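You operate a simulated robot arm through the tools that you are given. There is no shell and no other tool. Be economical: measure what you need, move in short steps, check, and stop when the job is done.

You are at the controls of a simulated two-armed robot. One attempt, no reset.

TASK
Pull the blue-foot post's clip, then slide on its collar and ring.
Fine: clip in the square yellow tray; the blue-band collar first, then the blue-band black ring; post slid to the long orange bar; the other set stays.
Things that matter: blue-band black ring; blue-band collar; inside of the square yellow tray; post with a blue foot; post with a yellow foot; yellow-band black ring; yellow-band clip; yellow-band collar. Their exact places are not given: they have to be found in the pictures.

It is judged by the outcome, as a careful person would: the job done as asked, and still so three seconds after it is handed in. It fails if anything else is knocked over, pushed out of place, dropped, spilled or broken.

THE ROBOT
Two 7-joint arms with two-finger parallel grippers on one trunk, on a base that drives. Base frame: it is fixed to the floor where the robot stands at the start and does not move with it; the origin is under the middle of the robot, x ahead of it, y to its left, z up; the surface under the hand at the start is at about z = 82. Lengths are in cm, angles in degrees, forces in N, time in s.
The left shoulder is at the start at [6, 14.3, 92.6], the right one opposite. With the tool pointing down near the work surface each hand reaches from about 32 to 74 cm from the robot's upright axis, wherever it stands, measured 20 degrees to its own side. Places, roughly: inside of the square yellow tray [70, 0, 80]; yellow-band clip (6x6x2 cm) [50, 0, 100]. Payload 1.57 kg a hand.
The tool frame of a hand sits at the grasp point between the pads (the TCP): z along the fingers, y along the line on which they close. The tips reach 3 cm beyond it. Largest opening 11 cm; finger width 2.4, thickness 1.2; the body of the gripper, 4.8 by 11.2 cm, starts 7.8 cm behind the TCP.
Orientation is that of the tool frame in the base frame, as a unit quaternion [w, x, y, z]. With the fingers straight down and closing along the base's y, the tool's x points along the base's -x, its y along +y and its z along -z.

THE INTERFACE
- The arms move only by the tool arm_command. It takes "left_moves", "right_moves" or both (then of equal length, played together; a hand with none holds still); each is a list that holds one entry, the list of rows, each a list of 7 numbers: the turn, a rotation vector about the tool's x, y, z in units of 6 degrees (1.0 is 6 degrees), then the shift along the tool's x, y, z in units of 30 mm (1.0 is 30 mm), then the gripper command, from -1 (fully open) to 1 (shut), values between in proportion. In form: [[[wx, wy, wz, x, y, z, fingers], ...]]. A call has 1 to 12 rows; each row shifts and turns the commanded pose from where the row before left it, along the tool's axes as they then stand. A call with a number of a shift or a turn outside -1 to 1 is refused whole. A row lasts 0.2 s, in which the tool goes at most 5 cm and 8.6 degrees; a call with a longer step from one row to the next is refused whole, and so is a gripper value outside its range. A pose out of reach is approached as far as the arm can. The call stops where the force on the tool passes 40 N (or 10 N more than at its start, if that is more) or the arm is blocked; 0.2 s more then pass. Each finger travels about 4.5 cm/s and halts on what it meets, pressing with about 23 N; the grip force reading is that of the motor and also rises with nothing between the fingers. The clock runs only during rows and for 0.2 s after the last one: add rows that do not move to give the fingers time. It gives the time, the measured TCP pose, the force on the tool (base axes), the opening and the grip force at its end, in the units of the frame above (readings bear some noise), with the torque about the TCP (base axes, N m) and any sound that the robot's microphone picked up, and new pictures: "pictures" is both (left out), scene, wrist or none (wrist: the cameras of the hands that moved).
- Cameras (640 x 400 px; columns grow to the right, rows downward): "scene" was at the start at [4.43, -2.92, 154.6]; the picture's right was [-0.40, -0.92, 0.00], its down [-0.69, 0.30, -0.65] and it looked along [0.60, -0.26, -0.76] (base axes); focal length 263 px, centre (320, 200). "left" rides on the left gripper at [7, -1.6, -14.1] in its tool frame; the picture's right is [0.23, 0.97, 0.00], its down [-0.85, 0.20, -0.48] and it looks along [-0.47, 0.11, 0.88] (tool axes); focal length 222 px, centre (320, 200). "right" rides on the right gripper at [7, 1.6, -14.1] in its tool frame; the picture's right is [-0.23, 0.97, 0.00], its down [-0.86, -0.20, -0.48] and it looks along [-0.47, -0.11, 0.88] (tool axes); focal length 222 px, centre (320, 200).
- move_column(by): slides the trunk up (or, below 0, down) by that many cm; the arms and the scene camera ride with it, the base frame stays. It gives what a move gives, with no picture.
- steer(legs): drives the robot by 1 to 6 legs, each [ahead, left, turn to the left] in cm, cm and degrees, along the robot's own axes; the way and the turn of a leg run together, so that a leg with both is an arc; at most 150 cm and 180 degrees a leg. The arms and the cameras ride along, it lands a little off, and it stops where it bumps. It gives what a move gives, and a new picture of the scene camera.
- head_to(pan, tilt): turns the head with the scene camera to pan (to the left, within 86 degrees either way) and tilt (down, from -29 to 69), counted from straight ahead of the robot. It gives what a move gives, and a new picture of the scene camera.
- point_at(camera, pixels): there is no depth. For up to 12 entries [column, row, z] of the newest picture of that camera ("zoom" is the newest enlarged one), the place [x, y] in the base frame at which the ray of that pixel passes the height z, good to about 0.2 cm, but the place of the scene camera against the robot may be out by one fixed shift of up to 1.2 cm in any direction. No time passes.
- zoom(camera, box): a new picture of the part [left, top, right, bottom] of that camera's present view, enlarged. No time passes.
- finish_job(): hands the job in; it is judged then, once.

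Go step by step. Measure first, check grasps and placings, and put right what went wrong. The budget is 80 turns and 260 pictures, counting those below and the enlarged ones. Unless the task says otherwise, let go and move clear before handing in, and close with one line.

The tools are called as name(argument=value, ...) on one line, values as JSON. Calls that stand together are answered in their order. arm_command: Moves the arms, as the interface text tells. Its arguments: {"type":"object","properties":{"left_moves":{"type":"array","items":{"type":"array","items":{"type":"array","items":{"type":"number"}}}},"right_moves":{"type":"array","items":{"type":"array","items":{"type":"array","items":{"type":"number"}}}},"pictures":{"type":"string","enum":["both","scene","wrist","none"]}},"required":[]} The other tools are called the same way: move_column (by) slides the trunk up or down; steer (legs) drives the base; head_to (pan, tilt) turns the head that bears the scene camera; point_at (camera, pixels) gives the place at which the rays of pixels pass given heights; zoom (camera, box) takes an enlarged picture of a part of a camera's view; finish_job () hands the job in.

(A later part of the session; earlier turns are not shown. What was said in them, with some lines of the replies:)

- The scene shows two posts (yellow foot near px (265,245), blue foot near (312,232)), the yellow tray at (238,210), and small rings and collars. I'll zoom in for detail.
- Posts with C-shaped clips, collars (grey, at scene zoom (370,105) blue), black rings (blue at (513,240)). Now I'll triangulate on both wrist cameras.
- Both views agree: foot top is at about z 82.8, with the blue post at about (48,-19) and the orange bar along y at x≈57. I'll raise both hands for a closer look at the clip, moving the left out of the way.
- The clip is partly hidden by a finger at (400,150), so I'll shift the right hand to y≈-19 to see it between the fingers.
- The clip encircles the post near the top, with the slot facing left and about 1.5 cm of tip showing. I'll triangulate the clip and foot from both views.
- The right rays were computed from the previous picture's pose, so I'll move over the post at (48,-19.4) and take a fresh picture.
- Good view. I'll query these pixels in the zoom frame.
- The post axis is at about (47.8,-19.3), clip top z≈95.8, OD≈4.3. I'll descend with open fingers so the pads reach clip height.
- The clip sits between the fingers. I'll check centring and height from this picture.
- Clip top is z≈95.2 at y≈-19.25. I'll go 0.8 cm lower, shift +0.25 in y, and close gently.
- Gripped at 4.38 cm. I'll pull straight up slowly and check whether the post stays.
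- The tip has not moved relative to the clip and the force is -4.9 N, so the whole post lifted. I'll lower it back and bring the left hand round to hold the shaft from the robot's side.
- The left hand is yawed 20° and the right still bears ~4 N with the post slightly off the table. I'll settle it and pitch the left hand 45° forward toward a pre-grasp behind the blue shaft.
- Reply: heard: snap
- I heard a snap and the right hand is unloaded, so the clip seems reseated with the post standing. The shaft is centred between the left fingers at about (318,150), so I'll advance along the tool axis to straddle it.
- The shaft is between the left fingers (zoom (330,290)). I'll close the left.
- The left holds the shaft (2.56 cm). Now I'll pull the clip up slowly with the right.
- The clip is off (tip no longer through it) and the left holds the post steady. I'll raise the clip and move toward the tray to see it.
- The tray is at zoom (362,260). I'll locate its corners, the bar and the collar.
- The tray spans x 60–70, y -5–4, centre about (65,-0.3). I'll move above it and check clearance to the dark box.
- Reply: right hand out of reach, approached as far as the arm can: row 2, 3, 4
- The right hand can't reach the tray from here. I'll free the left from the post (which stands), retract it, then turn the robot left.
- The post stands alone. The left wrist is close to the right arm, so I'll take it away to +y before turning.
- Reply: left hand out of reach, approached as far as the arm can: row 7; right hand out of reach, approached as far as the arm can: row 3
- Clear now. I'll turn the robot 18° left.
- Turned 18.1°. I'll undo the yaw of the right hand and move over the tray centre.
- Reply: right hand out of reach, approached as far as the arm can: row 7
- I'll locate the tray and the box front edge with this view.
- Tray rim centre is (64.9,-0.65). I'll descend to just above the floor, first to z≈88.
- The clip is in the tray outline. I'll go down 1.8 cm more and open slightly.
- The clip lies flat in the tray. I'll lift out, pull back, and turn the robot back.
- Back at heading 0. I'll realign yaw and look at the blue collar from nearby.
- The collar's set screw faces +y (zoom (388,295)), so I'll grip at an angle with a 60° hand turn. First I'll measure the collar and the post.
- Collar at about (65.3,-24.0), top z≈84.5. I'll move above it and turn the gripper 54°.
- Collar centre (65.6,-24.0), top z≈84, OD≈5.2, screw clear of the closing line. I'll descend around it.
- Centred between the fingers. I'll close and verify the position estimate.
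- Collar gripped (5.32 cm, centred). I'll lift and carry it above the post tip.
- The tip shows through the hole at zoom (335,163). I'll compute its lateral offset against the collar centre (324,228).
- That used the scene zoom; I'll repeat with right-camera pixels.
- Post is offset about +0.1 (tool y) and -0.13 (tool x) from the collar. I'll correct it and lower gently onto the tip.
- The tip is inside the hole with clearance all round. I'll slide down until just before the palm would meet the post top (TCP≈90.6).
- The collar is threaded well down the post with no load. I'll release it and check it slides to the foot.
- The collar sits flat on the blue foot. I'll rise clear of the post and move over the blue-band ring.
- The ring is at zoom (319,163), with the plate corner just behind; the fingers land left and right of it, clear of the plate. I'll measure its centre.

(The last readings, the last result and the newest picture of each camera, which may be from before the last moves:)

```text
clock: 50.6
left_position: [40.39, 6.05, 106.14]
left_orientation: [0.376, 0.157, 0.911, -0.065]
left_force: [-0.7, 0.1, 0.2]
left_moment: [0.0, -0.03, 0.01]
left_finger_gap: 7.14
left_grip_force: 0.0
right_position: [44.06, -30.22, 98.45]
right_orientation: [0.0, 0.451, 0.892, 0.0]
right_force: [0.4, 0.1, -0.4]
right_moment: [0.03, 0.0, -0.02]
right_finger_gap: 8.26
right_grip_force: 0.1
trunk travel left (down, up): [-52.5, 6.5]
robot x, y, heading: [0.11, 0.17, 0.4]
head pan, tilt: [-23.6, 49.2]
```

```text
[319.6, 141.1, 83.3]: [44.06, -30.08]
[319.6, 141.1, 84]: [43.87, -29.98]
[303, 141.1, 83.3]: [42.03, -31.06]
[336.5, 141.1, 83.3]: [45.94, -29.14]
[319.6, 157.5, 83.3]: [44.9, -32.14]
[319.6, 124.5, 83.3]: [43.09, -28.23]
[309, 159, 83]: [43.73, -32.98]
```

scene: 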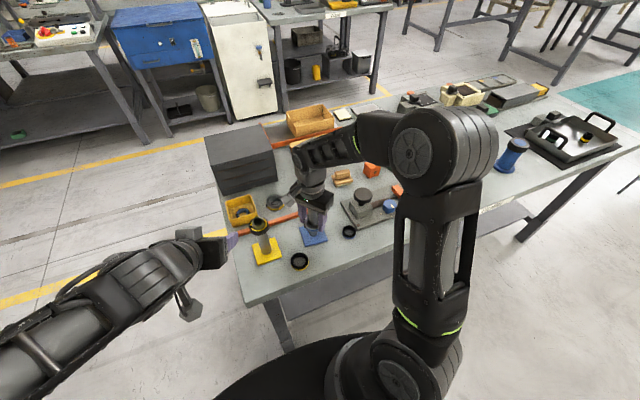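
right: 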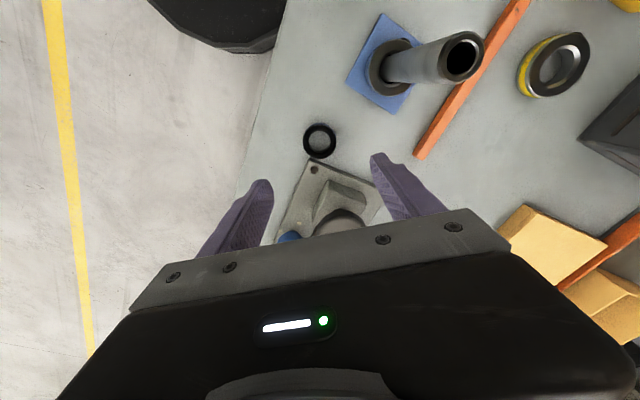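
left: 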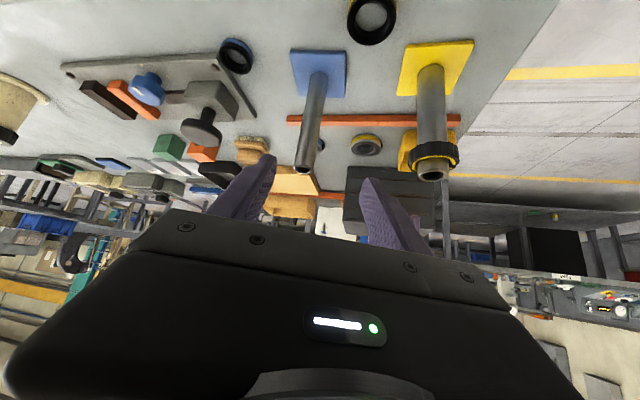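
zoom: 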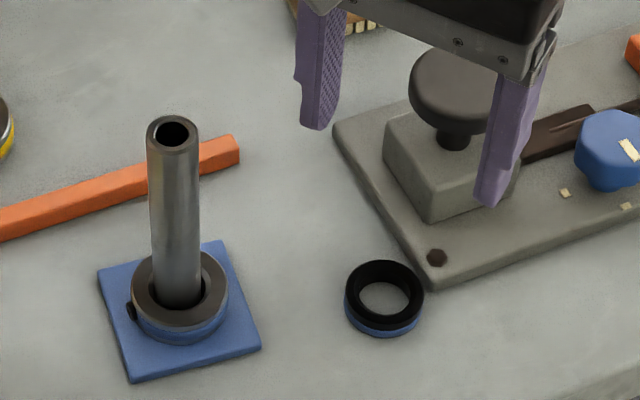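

Ring centre is (44.0,-30.1), OD≈4.3. I'll descend around it.

arm_command(right_moves=[[[0, 0, 0, 0.04, 0.01, 1, -0.2], [0, 0, 0, 0, 0, 1, -0.2], [0, 0, 0, 0, 0, 1, -0.2], [0, 0, 0, 0, 0, 0.8, -0.2], [0, 0, 0, 0, 0, 0.4, -0.2], [0, 0, 0, 0, 0, 0.17, -0.2], [0, 0, 0, 0, 0, 0, -0.2]]], pictures="wrist")

zoom(camera="right", box=[200, 80, 440, 230])

```text
clock: 52.2
left_position: [40.34, 6.11, 106.22]
left_orientation: [0.376, 0.157, 0.911, -0.065]
left_force: [0.7, 0.5, -0.4]
left_moment: [0.0, 0.01, -0.01]
left_finger_gap: 7.14
left_grip_force: 0.0
right_position: [43.9, -30.14, 85.42]
right_orientation: [0.0, 0.451, 0.893, -0.001]
right_force: [0.5, 0.3, -0.7]
right_moment: [0.0, 0.03, 0.0]
right_finger_gap: 6.61
right_grip_force: 0.1
trunk travel left (down, up): [-52.5, 6.5]
robot x, y, heading: [0.04, 0.14, 0.5]
head pan, tilt: [-23.6, 49.2]
```

right: 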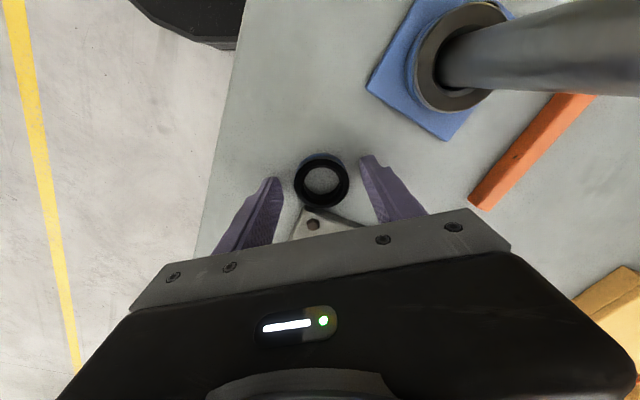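

```text
2.67 times, centred on (320, 155) of right
```

zoom: 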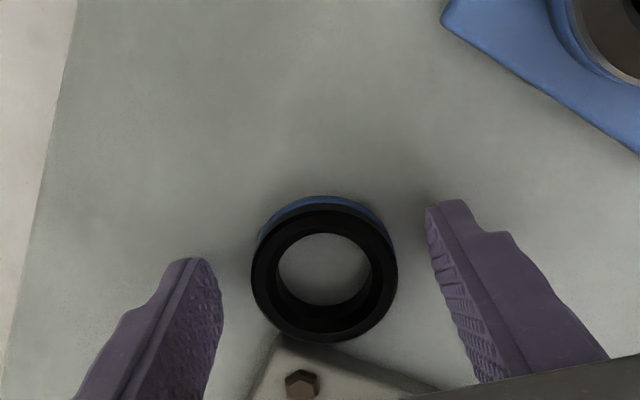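

Centred. I'll lower a touch and close.

arm_command(right_moves=[[[0, 0, 0, 0, 0, 0.05, -0.1], [0, 0, 0, 0, 0, 0, 0.1], [0, 0, 0, 0, 0, 0, 0.3], [0, 0, 0, 0, 0, 0, 0.4], [0, 0, 0, 0, 0, 0, 0.5], [0, 0, 0, 0, 0, 0, 0.5]]], pictures="wrist")

zoom(camera="right", box=[200, 80, 440, 230])

```text
clock: 53.6
left_position: [40.35, 6.14, 106.11]
left_orientation: [0.376, 0.156, 0.911, -0.064]
left_force: [0.2, 0.6, 0.4]
left_moment: [-0.02, -0.01, -0.01]
left_finger_gap: 7.15
left_grip_force: 0.1
right_position: [43.81, -30.19, 85.39]
right_orientation: [0.0, 0.451, 0.892, 0.001]
right_force: [0.8, 1.5, 0.4]
right_moment: [0.01, -0.03, 0.0]
right_finger_gap: 4.34
right_grip_force: 22.6
trunk travel left (down, up): [-52.5, 6.5]
robot x, y, heading: [0.12, 0.05, 0.2]
head pan, tilt: [-23.6, 49.2]
```

right: 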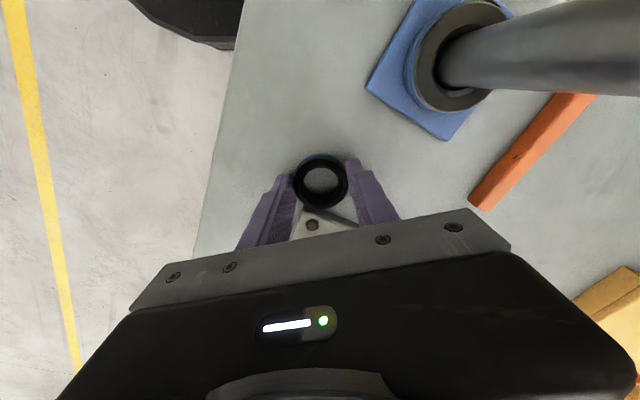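

```text
2.67 times, centred on (320, 155) of right
```

zoom: 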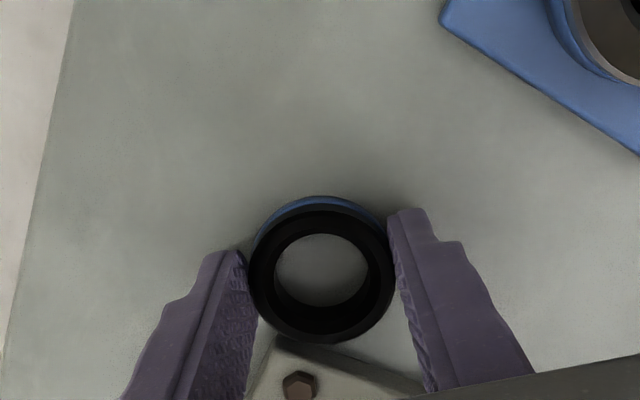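

Ring gripped (4.34 cm). I'll lift and carry it above the post.

arm_command(right_moves=[[[0, 0, 0, 0, 0, -0.6, 0.6], [0, 0, 0, 0, 0, -1, 0.6], [0, 0, 0, 0, 0, -1, 0.6], [0, 0, 0, 0, 0, -1, 0.6], [0, 0, 0, 0, 0, -1, 0.6], [0, 0, 0, 0, 0, -1, 0.6], [0, 0, 0, 0.535, 0.8, -0.3, 0.6], [0, 0, 0, 0.535, 0.8, 0, 0.6], [0, 0, 0, 0.535, 0.8, 0, 0.6], [0, 0, 0, 0.535, 0.8, 0, 0.6], [0, 0, 0, 0, 0, 0, 0.6]]], pictures="wrist")

zoom(camera="right", box=[240, 130, 400, 230])

```text
clock: 56.0
left_position: [40.28, 6.11, 106.29]
left_orientation: [0.377, 0.156, 0.911, -0.065]
left_force: [-0.6, -0.7, 0.0]
left_moment: [-0.03, -0.02, -0.02]
left_finger_gap: 7.14
left_grip_force: 0.1
right_position: [47.95, -19.37, 102.94]
right_orientation: [0.0, 0.451, 0.892, -0.001]
right_force: [0.1, 0.3, -0.5]
right_moment: [0.02, -0.04, 0.02]
right_finger_gap: 4.34
right_grip_force: 22.7
trunk travel left (down, up): [-52.5, 6.5]
robot x, y, heading: [0.07, 0.12, 0.6]
head pan, tilt: [-23.6, 49.2]
```

right: 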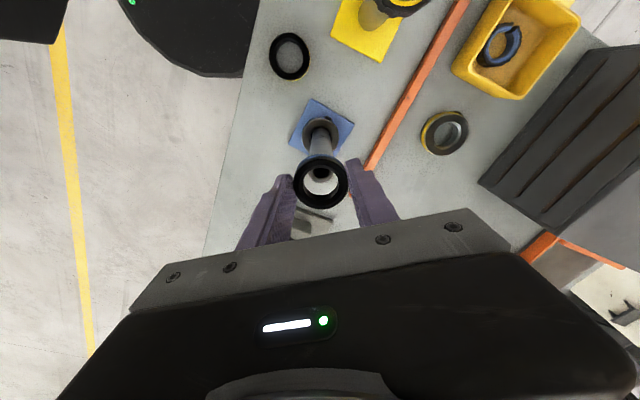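

```text
4.00 times, centred on (320, 180) of right
```

zoom: 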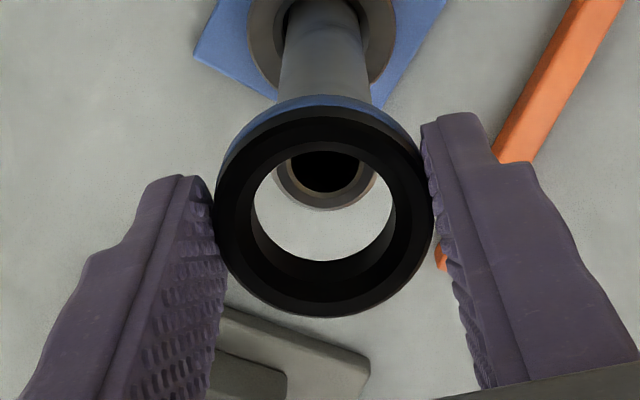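

point_at(camera="right", pixels=[[321, 181.5, 101.0], [321, 181.5, 101.3], [321.2, 182.5, 97.6], [293.5, 181.5, 101], [348.5, 181.5, 101]])

```text
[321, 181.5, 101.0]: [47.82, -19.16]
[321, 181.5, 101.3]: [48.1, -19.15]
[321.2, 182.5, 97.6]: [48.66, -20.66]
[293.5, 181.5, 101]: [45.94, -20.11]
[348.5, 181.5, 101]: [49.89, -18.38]
```

Post may have shifted ~0.3 in tool -x. I'll lower to just above the tip and look again.

arm_command(right_moves=[[[0, 0, 0, -0.05, 0, 0.25, 0.6], [0, 0, 0, 0, 0, 0.2, 0.6], [0, 0, 0, 0, 0, 0, 0.6]]], pictures="wrist")

zoom(camera="right", box=[240, 130, 400, 230])

zoom(camera="scene", box=[280, 160, 352, 220])

```text
clock: 56.8
left_position: [40.43, 6.01, 106.24]
left_orientation: [0.377, 0.156, 0.911, -0.064]
left_force: [-0.6, -0.2, 0.0]
left_moment: [0.0, 0.02, 0.0]
left_finger_gap: 7.13
left_grip_force: 0.1
right_position: [48.17, -19.5, 101.5]
right_orientation: [0.0, 0.452, 0.892, 0.0]
right_force: [0.2, 0.0, -0.9]
right_moment: [-0.01, 0.02, 0.0]
right_finger_gap: 4.35
right_grip_force: 22.6
trunk travel left (down, up): [-52.5, 6.5]
robot x, y, heading: [-0.16, -0.17, 0.3]
head pan, tilt: [-23.6, 49.2]
```

right: 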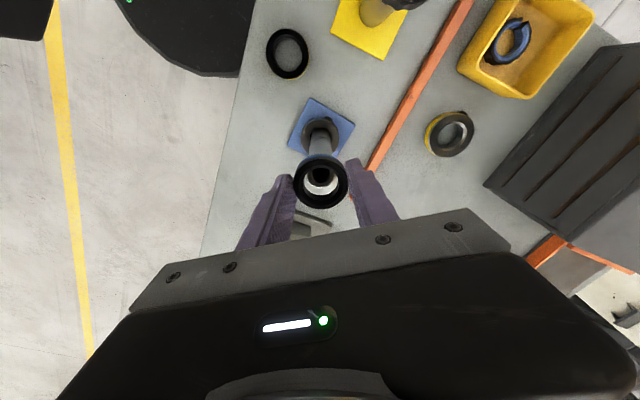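

```text
4.00 times, centred on (320, 180) of right
```

zoom: 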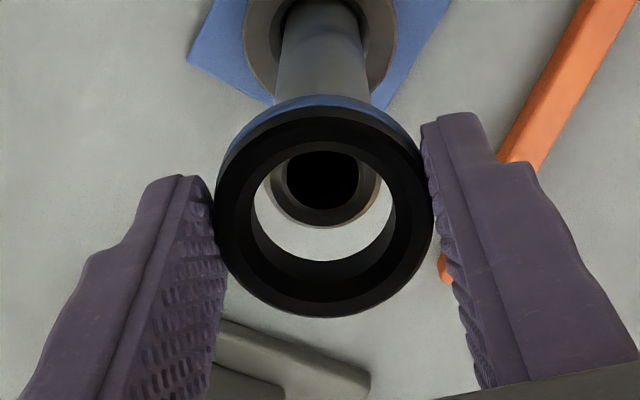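

```text
6.67 times, centred on (316, 190) of scene
```

zoom: 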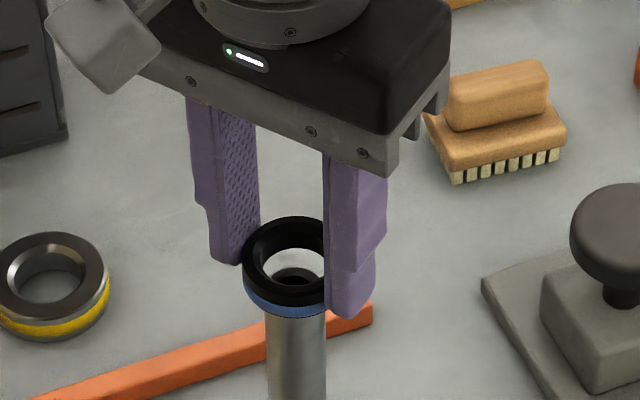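

The tip at zoom (322,177) should sit near (323,190) for alignment, so I'll shift +0.32 cm in tool x and check again.

arm_command(right_moves=[[[0, 0, 0, 0.105, 0, 0.1, 0.6], [0, 0, 0, 0, 0, 0, 0.6], [0, 0, 0, 0, 0, 0, 0.6]]], pictures="none")

zoom(camera="right", box=[272, 150, 368, 210])

zoom(camera="scene", box=[292, 180, 340, 215])

```text
clock: 57.6
left_position: [40.39, 6.09, 106.24]
left_orientation: [0.376, 0.157, 0.911, -0.066]
left_force: [-0.2, -0.3, 1.0]
left_moment: [-0.01, 0.02, 0.05]
left_finger_gap: 7.17
left_grip_force: 0.1
right_position: [47.94, -19.14, 101.31]
right_orientation: [0.0, 0.451, 0.893, 0.0]
right_force: [-0.1, -0.2, -0.2]
right_moment: [0.0, 0.01, 0.0]
right_finger_gap: 4.31
right_grip_force: 22.6
trunk travel left (down, up): [-52.5, 6.5]
robot x, y, heading: [0.07, 0.2, 0.5]
head pan, tilt: [-23.6, 49.2]
```

```text
6.67 times, centred on (320, 180) of right
```

zoom: 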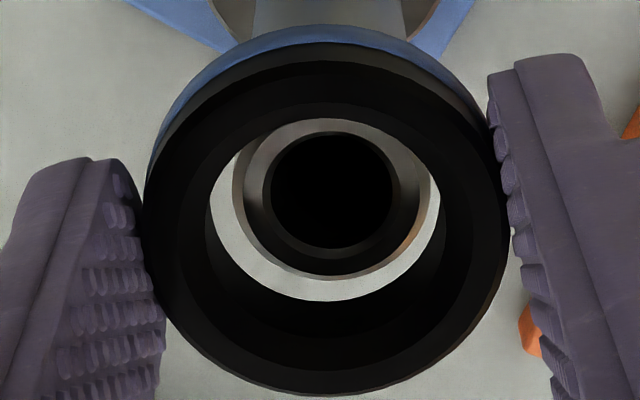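

```text
11.43 times, centred on (316, 198) of scene
```

zoom: 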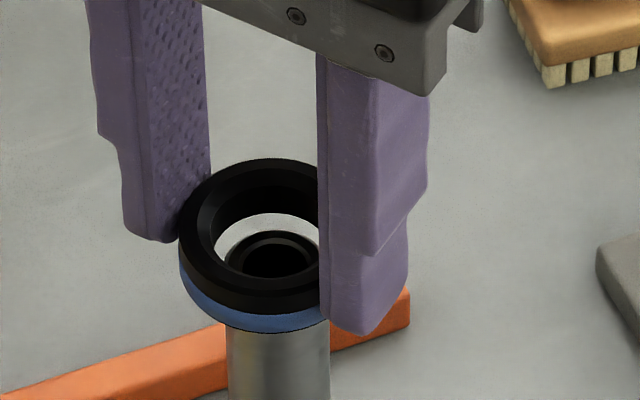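

Nearly concentric. I'll make a slight correction (-0.1 tool x, +0.05 tool y) and lower gently.

arm_command(right_moves=[[[0, 0, 0, -0.033, 0.018, 0.1, 0.6], [0, 0, 0, 0, 0, 0.1, 0.6], [0, 0, 0, 0, 0, 0.1, 0.6], [0, 0, 0, 0, 0, 0.1, 0.6], [0, 0, 0, 0, 0, 0, 0.6]]], pictures="none")

zoom(camera="right", box=[272, 150, 368, 210])

zoom(camera="scene", box=[292, 180, 340, 215])

```text
clock: 58.8
left_position: [40.31, 6.13, 106.2]
left_orientation: [0.376, 0.156, 0.911, -0.065]
left_force: [0.4, -0.3, 0.6]
left_moment: [0.01, -0.01, 0.02]
left_finger_gap: 7.17
left_grip_force: 0.0
right_position: [47.91, -19.25, 100.21]
right_orientation: [0.0, 0.451, 0.893, 0.0]
right_force: [-0.4, -0.3, -1.4]
right_moment: [0.0, 0.02, 0.02]
right_finger_gap: 4.31
right_grip_force: 23.2
trunk travel left (down, up): [-52.5, 6.5]
robot x, y, heading: [0.09, 0.07, 0.4]
head pan, tilt: [-23.6, 49.2]
```

```text
6.67 times, centred on (320, 180) of right
```

zoom: 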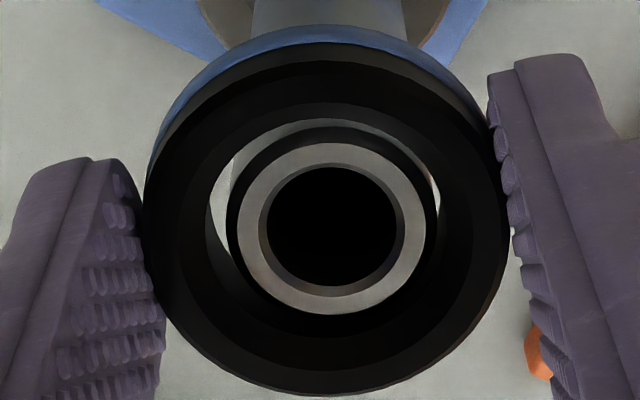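

```text
11.43 times, centred on (316, 198) of scene
```

zoom: 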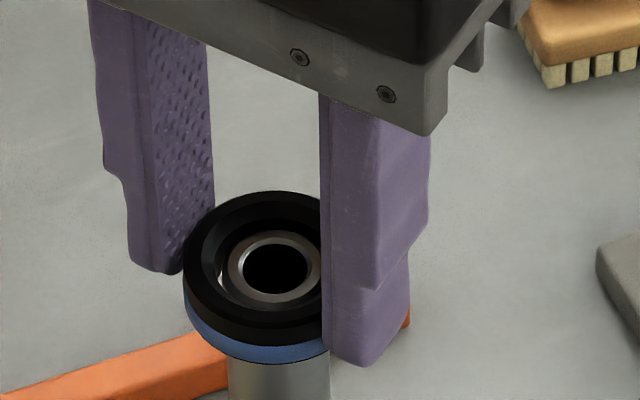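

The tip is entering with clearance and no contact force. I'll nudge +0.06 tool y and slide on down.

arm_command(right_moves=[[[0, 0, 0, 0, 0.02, 0.15, 0.6], [0, 0, 0, 0, 0, 0.3, 0.6], [0, 0, 0, 0, 0, 0.4, 0.6], [0, 0, 0, 0, 0, 0.4, 0.6], [0, 0, 0, 0, 0, 0.4, 0.6], [0, 0, 0, 0, 0, 0.4, 0.6], [0, 0, 0, 0, 0, 0.4, 0.6], [0, 0, 0, 0, 0, 0.4, 0.6], [0, 0, 0, 0, 0, 0.3, 0.6], [0, 0, 0, 0, 0, 0, 0.6]]], pictures="wrist")

zoom(camera="scene", box=[270, 160, 366, 250])

```text
clock: 61.0
left_position: [40.4, 6.11, 106.11]
left_orientation: [0.376, 0.156, 0.911, -0.065]
left_force: [-0.1, 0.4, 0.4]
left_moment: [-0.01, -0.03, 0.02]
left_finger_gap: 7.17
left_grip_force: 0.0
right_position: [47.86, -19.22, 90.67]
right_orientation: [0.0, 0.45, 0.893, 0.0]
right_force: [-0.3, 0.8, -1.2]
right_moment: [0.04, 0.0, 0.03]
right_finger_gap: 4.33
right_grip_force: 23.0
trunk travel left (down, up): [-52.5, 6.5]
robot x, y, heading: [-0.21, -0.3, 0.6]
head pan, tilt: [-23.6, 49.2]
```

right: 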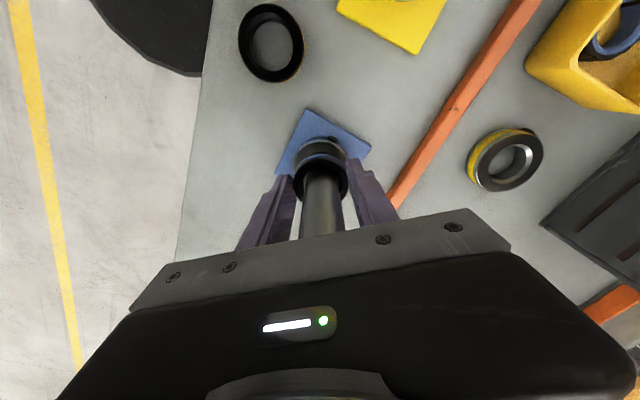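

```text
4.44 times, centred on (318, 205) of scene
```

zoom: 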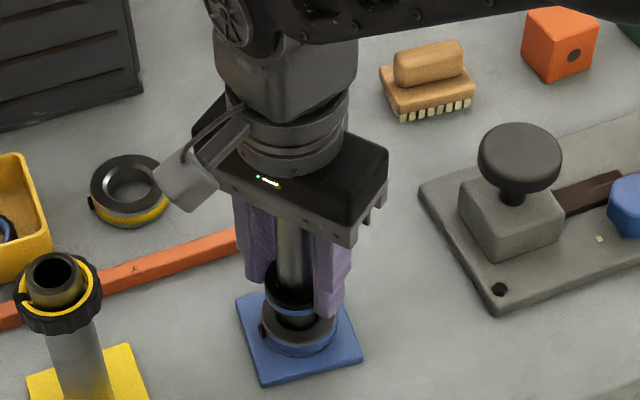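

The ring is threaded low on the post. I'll release it.

arm_command(right_moves=[[[0, 0, 0, 0, 0, 0, 0.1], [0, 0, 0, 0, 0, 0, -0.1], [0, 0, 0, 0, 0, 0, -0.1], [0, 0, 0, 0, 0, 0, -0.1]]], pictures="wrist")

zoom(camera="scene", box=[270, 180, 366, 250])

zoom(camera="right", box=[240, 90, 400, 240])

```text
clock: 62.0
left_position: [40.39, 6.06, 106.37]
left_orientation: [0.376, 0.156, 0.911, -0.064]
left_force: [0.5, -0.2, 1.0]
left_moment: [-0.01, 0.01, 0.0]
left_finger_gap: 7.16
left_grip_force: 0.0
right_position: [48.0, -19.25, 90.65]
right_orientation: [0.001, 0.451, 0.893, -0.001]
right_force: [-0.3, 0.6, 0.1]
right_moment: [-0.03, -0.01, -0.01]
right_finger_gap: 6.04
right_grip_force: 0.1
trunk travel left (down, up): [-52.5, 6.5]
robot x, y, heading: [-0.48, -0.03, 0.4]
head pan, tilt: [-23.6, 49.2]
```

right: 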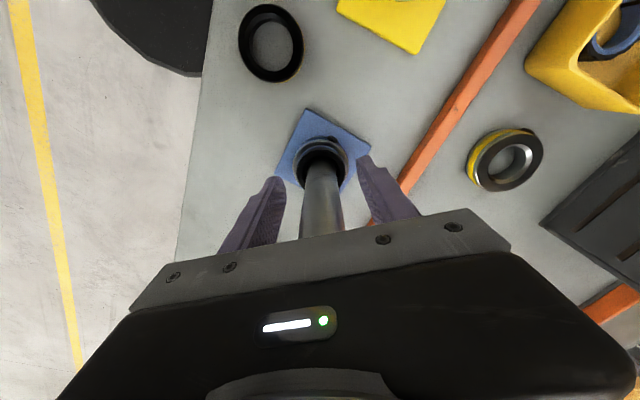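

```text
5.71 times, centred on (318, 215) of scene
```

zoom: 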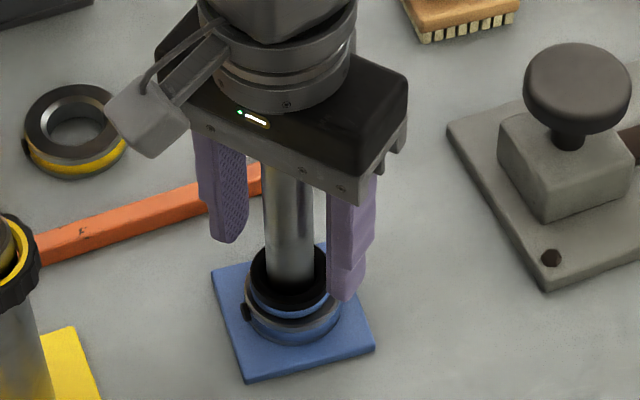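

```text
2.67 times, centred on (320, 165) of right
```

zoom: 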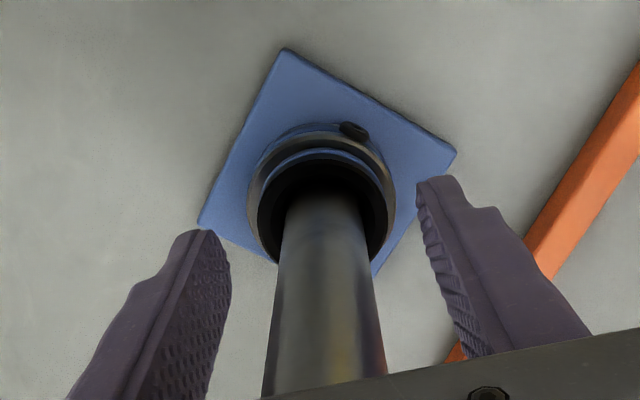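

The ring is seated on the collar. I'll close the right hand on the shaft above them, then slide toward the bar.

arm_command(right_moves=[[[0, 0, 0, 0, 0, 0, 0.1], [0, 0, 0, 0, 0, 0, 0.3], [0, 0, 0, 0, 0, 0, 0.5], [0, 0, 0, 0, 0, 0, 0.7], [0, 0, 0, 0, 0, 0, 0.8], [0, 0, 0, 0, 0, 0, 0.8], [0, 0, 0, 0, 0, 0, 0.8]]], pictures="wrist")

zoom(camera="right", box=[200, 0, 520, 240])

```text
clock: 63.6
left_position: [40.43, 6.05, 106.32]
left_orientation: [0.377, 0.156, 0.911, -0.064]
left_force: [-0.4, 0.8, -0.3]
left_moment: [0.0, 0.06, -0.03]
left_finger_gap: 7.15
left_grip_force: 0.0
right_position: [47.8, -19.2, 90.78]
right_orientation: [0.0, 0.451, 0.893, 0.0]
right_force: [1.6, 1.2, 0.2]
right_moment: [0.1, -0.09, 0.01]
right_finger_gap: 2.55
right_grip_force: 22.9
trunk travel left (down, up): [-52.5, 6.5]
robot x, y, heading: [0.05, 0.17, 0.5]
head pan, tilt: [-23.6, 49.2]
```

right: 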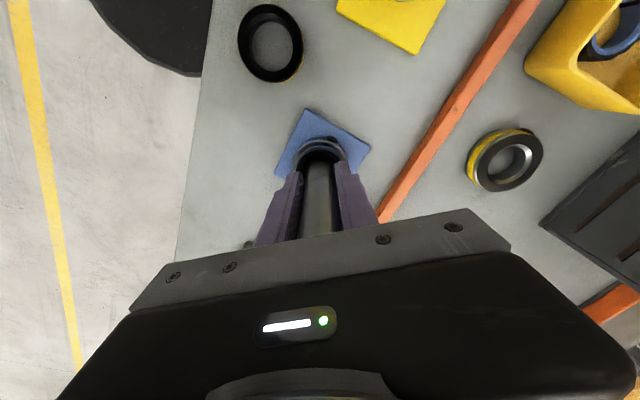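

```text
1.67 times, centred on (360, 120) of right
```

zoom: 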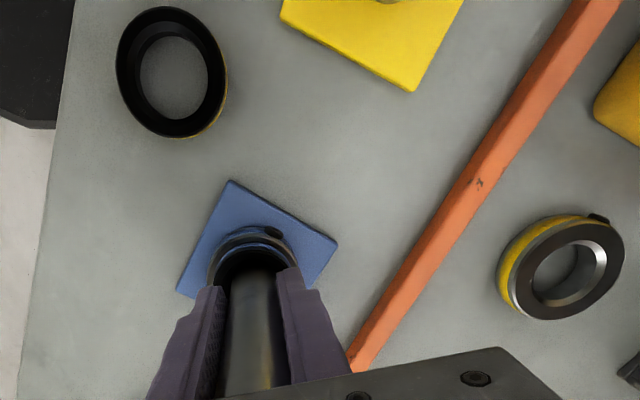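

I'll measure the bar's near edge and the foot's far edge.

point_at(camera="zoom", pixels=[[572, 5, 82], [500, 112, 82], [420, 232, 82], [350, 340, 82], [338, 240, 82.8], [335, 253, 82], [229, 181, 82.8], [176, 290, 82.8], [380, 70, 82.8], [412, 91, 82.8]])

```text
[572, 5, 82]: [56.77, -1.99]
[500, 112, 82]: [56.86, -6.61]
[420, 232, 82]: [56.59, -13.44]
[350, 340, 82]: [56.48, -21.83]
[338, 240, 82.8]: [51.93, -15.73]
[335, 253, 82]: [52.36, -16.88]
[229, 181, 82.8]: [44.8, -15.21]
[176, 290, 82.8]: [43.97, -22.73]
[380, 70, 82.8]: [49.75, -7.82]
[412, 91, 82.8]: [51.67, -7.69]
```

The gap is about 4.6 cm with the foot skewed ~3.5°. I'll slide 3.8 cm along +x while squaring it by about 3°.

arm_command(right_moves=[[[0, 0, -0.1, -0.149, 0.205, 0, 0.9], [0, 0, -0.1, -0.149, 0.205, 0, 0.9], [0, 0, -0.1, -0.149, 0.205, 0, 0.9], [0, 0, -0.1, -0.149, 0.205, 0, 0.9], [0, 0, -0.1, -0.149, 0.205, 0, 0.9], [0, 0, 0, 0, 0, 0, 0.9]]], pictures="wrist")

zoom(camera="right", box=[240, 60, 440, 220])

zoom(camera="scene", box=[270, 190, 350, 245])

```text
clock: 65.0
left_position: [40.3, 6.08, 106.26]
left_orientation: [0.378, 0.156, 0.91, -0.064]
left_force: [-0.4, 0.1, 0.3]
left_moment: [-0.02, 0.05, -0.02]
left_finger_gap: 7.15
left_grip_force: 0.1
right_position: [51.66, -19.07, 90.65]
right_orientation: [0.0, 0.427, 0.904, 0.0]
right_force: [-2.8, -1.2, 2.4]
right_moment: [-0.19, -0.06, -0.07]
right_finger_gap: 2.55
right_grip_force: 23.4
trunk travel left (down, up): [-52.5, 6.5]
robot x, y, heading: [0.08, 0.32, 0.6]
head pan, tilt: [-23.6, 49.2]
```

right: 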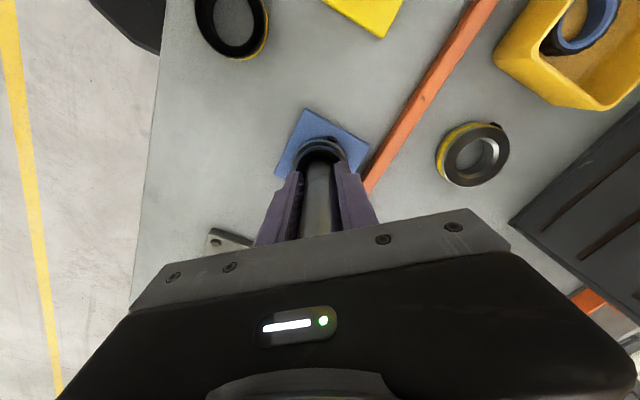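

```text
2.50 times, centred on (340, 140) of right
```

zoom: 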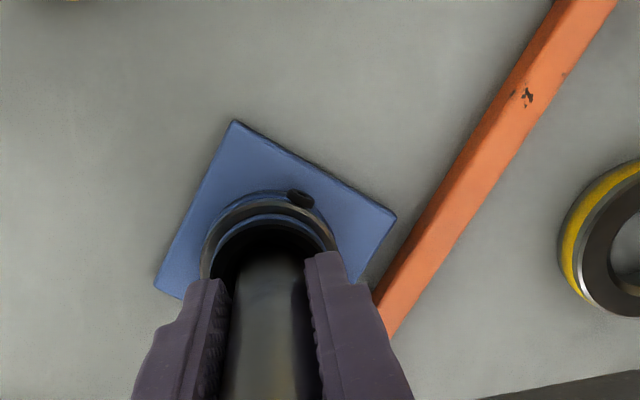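

```text
7.27 times, centred on (310, 218) of scene
```

zoom: 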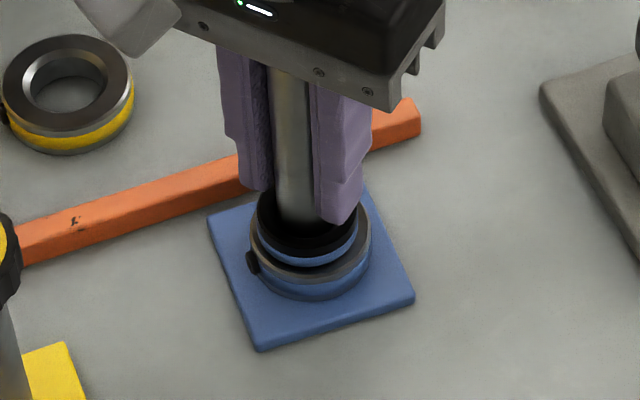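

point_at(camera="right", pixels=[[362.8, 146, 82.8], [362, 149, 82], [348.8, 172.8, 82.8], [378, 140, 82], [366, 160, 82], [354.5, 176, 82], [297.8, 108.5, 82.8]])

```text
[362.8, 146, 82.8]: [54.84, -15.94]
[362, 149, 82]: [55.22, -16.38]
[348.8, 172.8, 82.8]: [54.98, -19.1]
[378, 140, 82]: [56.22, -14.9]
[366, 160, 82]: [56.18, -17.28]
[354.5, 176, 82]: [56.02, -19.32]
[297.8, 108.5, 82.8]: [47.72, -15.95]
```

Remaining gap is about 1.1 cm with edges parallel. I'll creep 0.8 cm.

arm_command(right_moves=[[[0, 0, 0, -0.084, 0.104, 0, 0.9], [0, 0, 0, -0.084, 0.104, 0, 0.9], [0, 0, 0, 0, 0, 0, 0.9]]], pictures="wrist")

zoom(camera="right", box=[300, 90, 420, 190])

zoom(camera="scene", box=[280, 195, 344, 240])

```text
clock: 65.8
left_position: [40.28, 6.07, 106.21]
left_orientation: [0.376, 0.156, 0.911, -0.065]
left_force: [0.7, -0.2, 0.3]
left_moment: [-0.02, 0.02, -0.03]
left_finger_gap: 7.14
left_grip_force: 0.1
right_position: [52.58, -19.22, 90.69]
right_orientation: [0.001, 0.428, 0.904, -0.001]
right_force: [-1.1, -0.4, -0.6]
right_moment: [-0.12, -0.01, -0.06]
right_finger_gap: 2.54
right_grip_force: 23.3
trunk travel left (down, up): [-52.5, 6.5]
robot x, y, heading: [0.14, 0.09, 0.5]
head pan, tilt: [-23.6, 49.2]
```

right: 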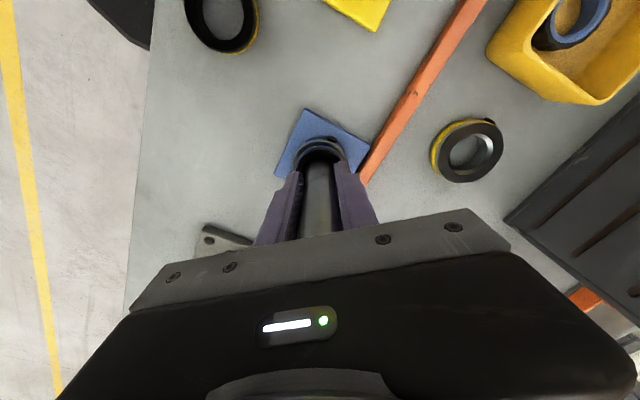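

```text
4.00 times, centred on (360, 140) of right
```

zoom: 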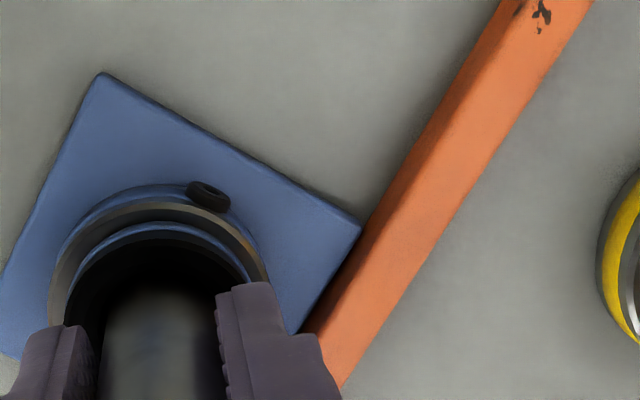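

```text
8.89 times, centred on (312, 218) of scene
```

zoom: 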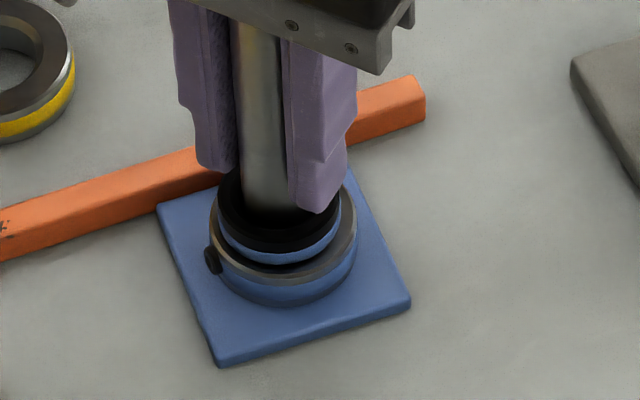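

Now nearly touching: corner at zoom (361,230) against the bar edge. I'll creep a final 0.15 cm.

arm_command(right_moves=[[[0, 0, 0, -0.032, 0.039, 0, 0.9], [0, 0, 0, 0, 0, 0, 0.9]]], pictures="none")

zoom(camera="right", box=[330, 110, 390, 180])

zoom(camera="scene", box=[280, 195, 344, 240])

```text
clock: 66.4
left_position: [40.31, 6.14, 106.32]
left_orientation: [0.377, 0.156, 0.911, -0.065]
left_force: [0.6, -0.9, 0.0]
left_moment: [0.04, 0.0, -0.02]
left_finger_gap: 7.16
left_grip_force: 0.1
right_position: [52.57, -19.08, 90.64]
right_orientation: [-0.001, 0.428, 0.904, 0.0]
right_force: [-3.6, -0.4, 1.2]
right_moment: [-0.15, 0.18, 0.01]
right_finger_gap: 2.59
right_grip_force: 23.2
trunk travel left (down, up): [-52.5, 6.5]
robot x, y, heading: [-0.1, -0.03, 0.4]
head pan, tilt: [-23.6, 49.2]
```

```text
5.71 times, centred on (360, 145) of right
```

zoom: 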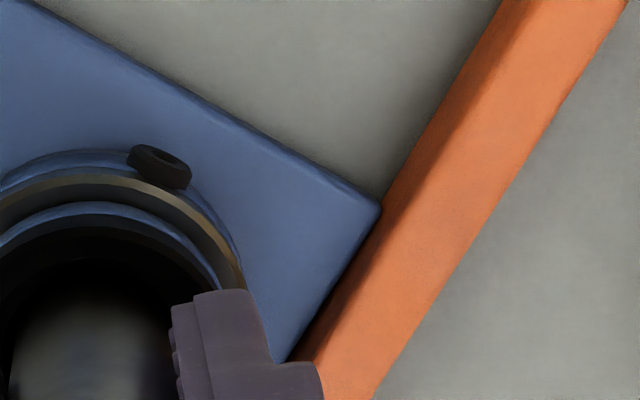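

```text
8.89 times, centred on (312, 218) of scene
```

zoom: 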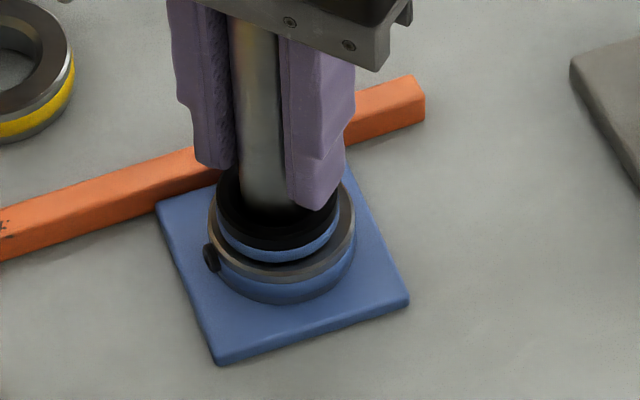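

The foot edge now meets the bar (zoom (378,210)) and the bar hasn't moved. I'll release and rise clear.

arm_command(right_moves=[[[0, 0, 0, 0, 0, 0, 0.5], [0, 0, 0, 0, 0, 0, 0.2], [0, 0, 0, 0, 0, 0, 0], [0, 0, 0, 0, 0, 0, -0.1], [0, 0, 0, 0, 0, -0.5, -0.1], [0, 0, 0, 0, 0, -1, -0.1], [0, 0, 0, 0, 0, -1, -0.1], [0, 0, 0, 0, 0, -1, -0.1], [0, 0, 0, 0, 0, -1, -0.1], [0, 0, 0, -0.6, -0.8, 0, -0.1], [0, 0, 0, -0.6, -0.8, 0, -0.1], [0, 0, 0, -0.6, -0.8, 0, -0.1]]], pictures="both")

zoom(camera="scene", box=[210, 170, 370, 280])

zoom(camera="scene", box=[280, 190, 344, 240])

```text
clock: 69.0
left_position: [40.36, 6.02, 106.26]
left_orientation: [0.376, 0.157, 0.911, -0.064]
left_force: [-0.2, 0.6, 0.6]
left_moment: [0.04, 0.01, -0.02]
left_finger_gap: 7.16
left_grip_force: 0.0
right_position: [50.61, -27.93, 104.05]
right_orientation: [0.0, 0.426, 0.905, 0.0]
right_force: [-0.5, -0.7, 0.1]
right_moment: [-0.02, 0.0, 0.0]
right_finger_gap: 6.04
right_grip_force: 0.0
trunk travel left (down, up): [-52.5, 6.5]
robot x, y, heading: [0.07, -0.08, 0.5]
head pan, tilt: [-23.6, 49.2]
```

scene: 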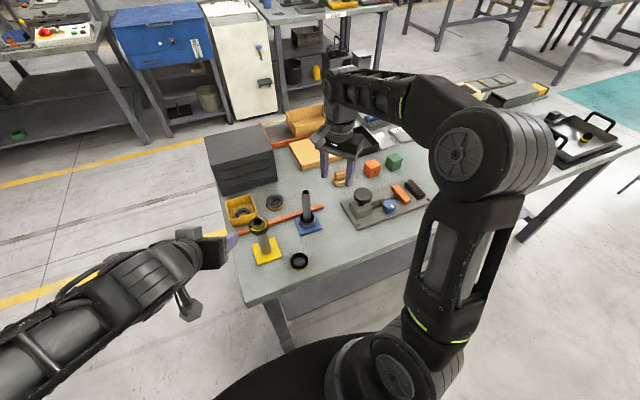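
right: 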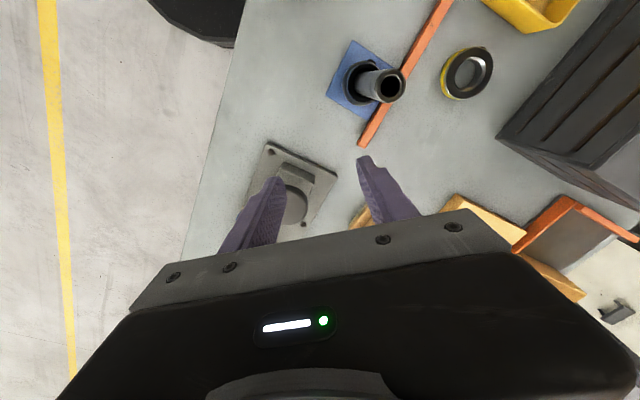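

```text
3.64 times, centred on (290, 225) of scene
```

zoom: 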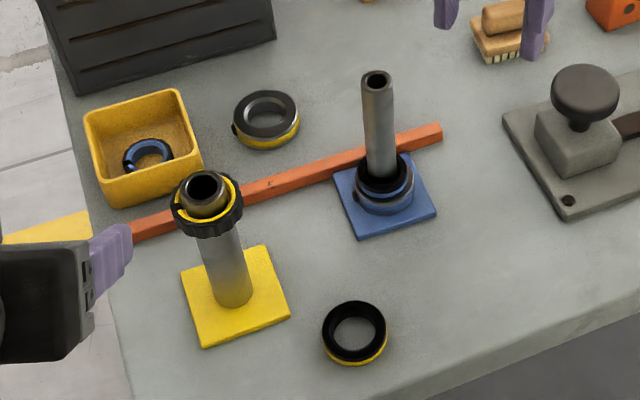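

```text
8.00 times, centred on (312, 215) of scene
```

zoom: 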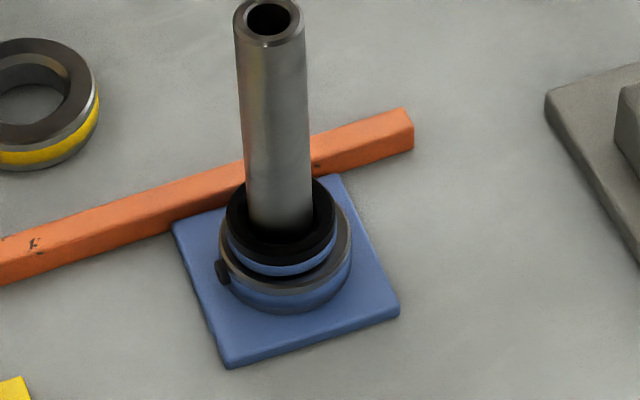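

The pictures show everything in place: the foot is against the bar, collar then ring are on the post, and the clip is in the tray. The yellow set has not moved and both hands are clear, so I'm handing in.

finish_job()

```text
The job is handed in.
```

The job is handed in: the clip is in the yellow tray, the blue-band collar then the blue-band ring are on the blue-foot post, the post is slid against the orange bar, and the yellow set was left where it was.
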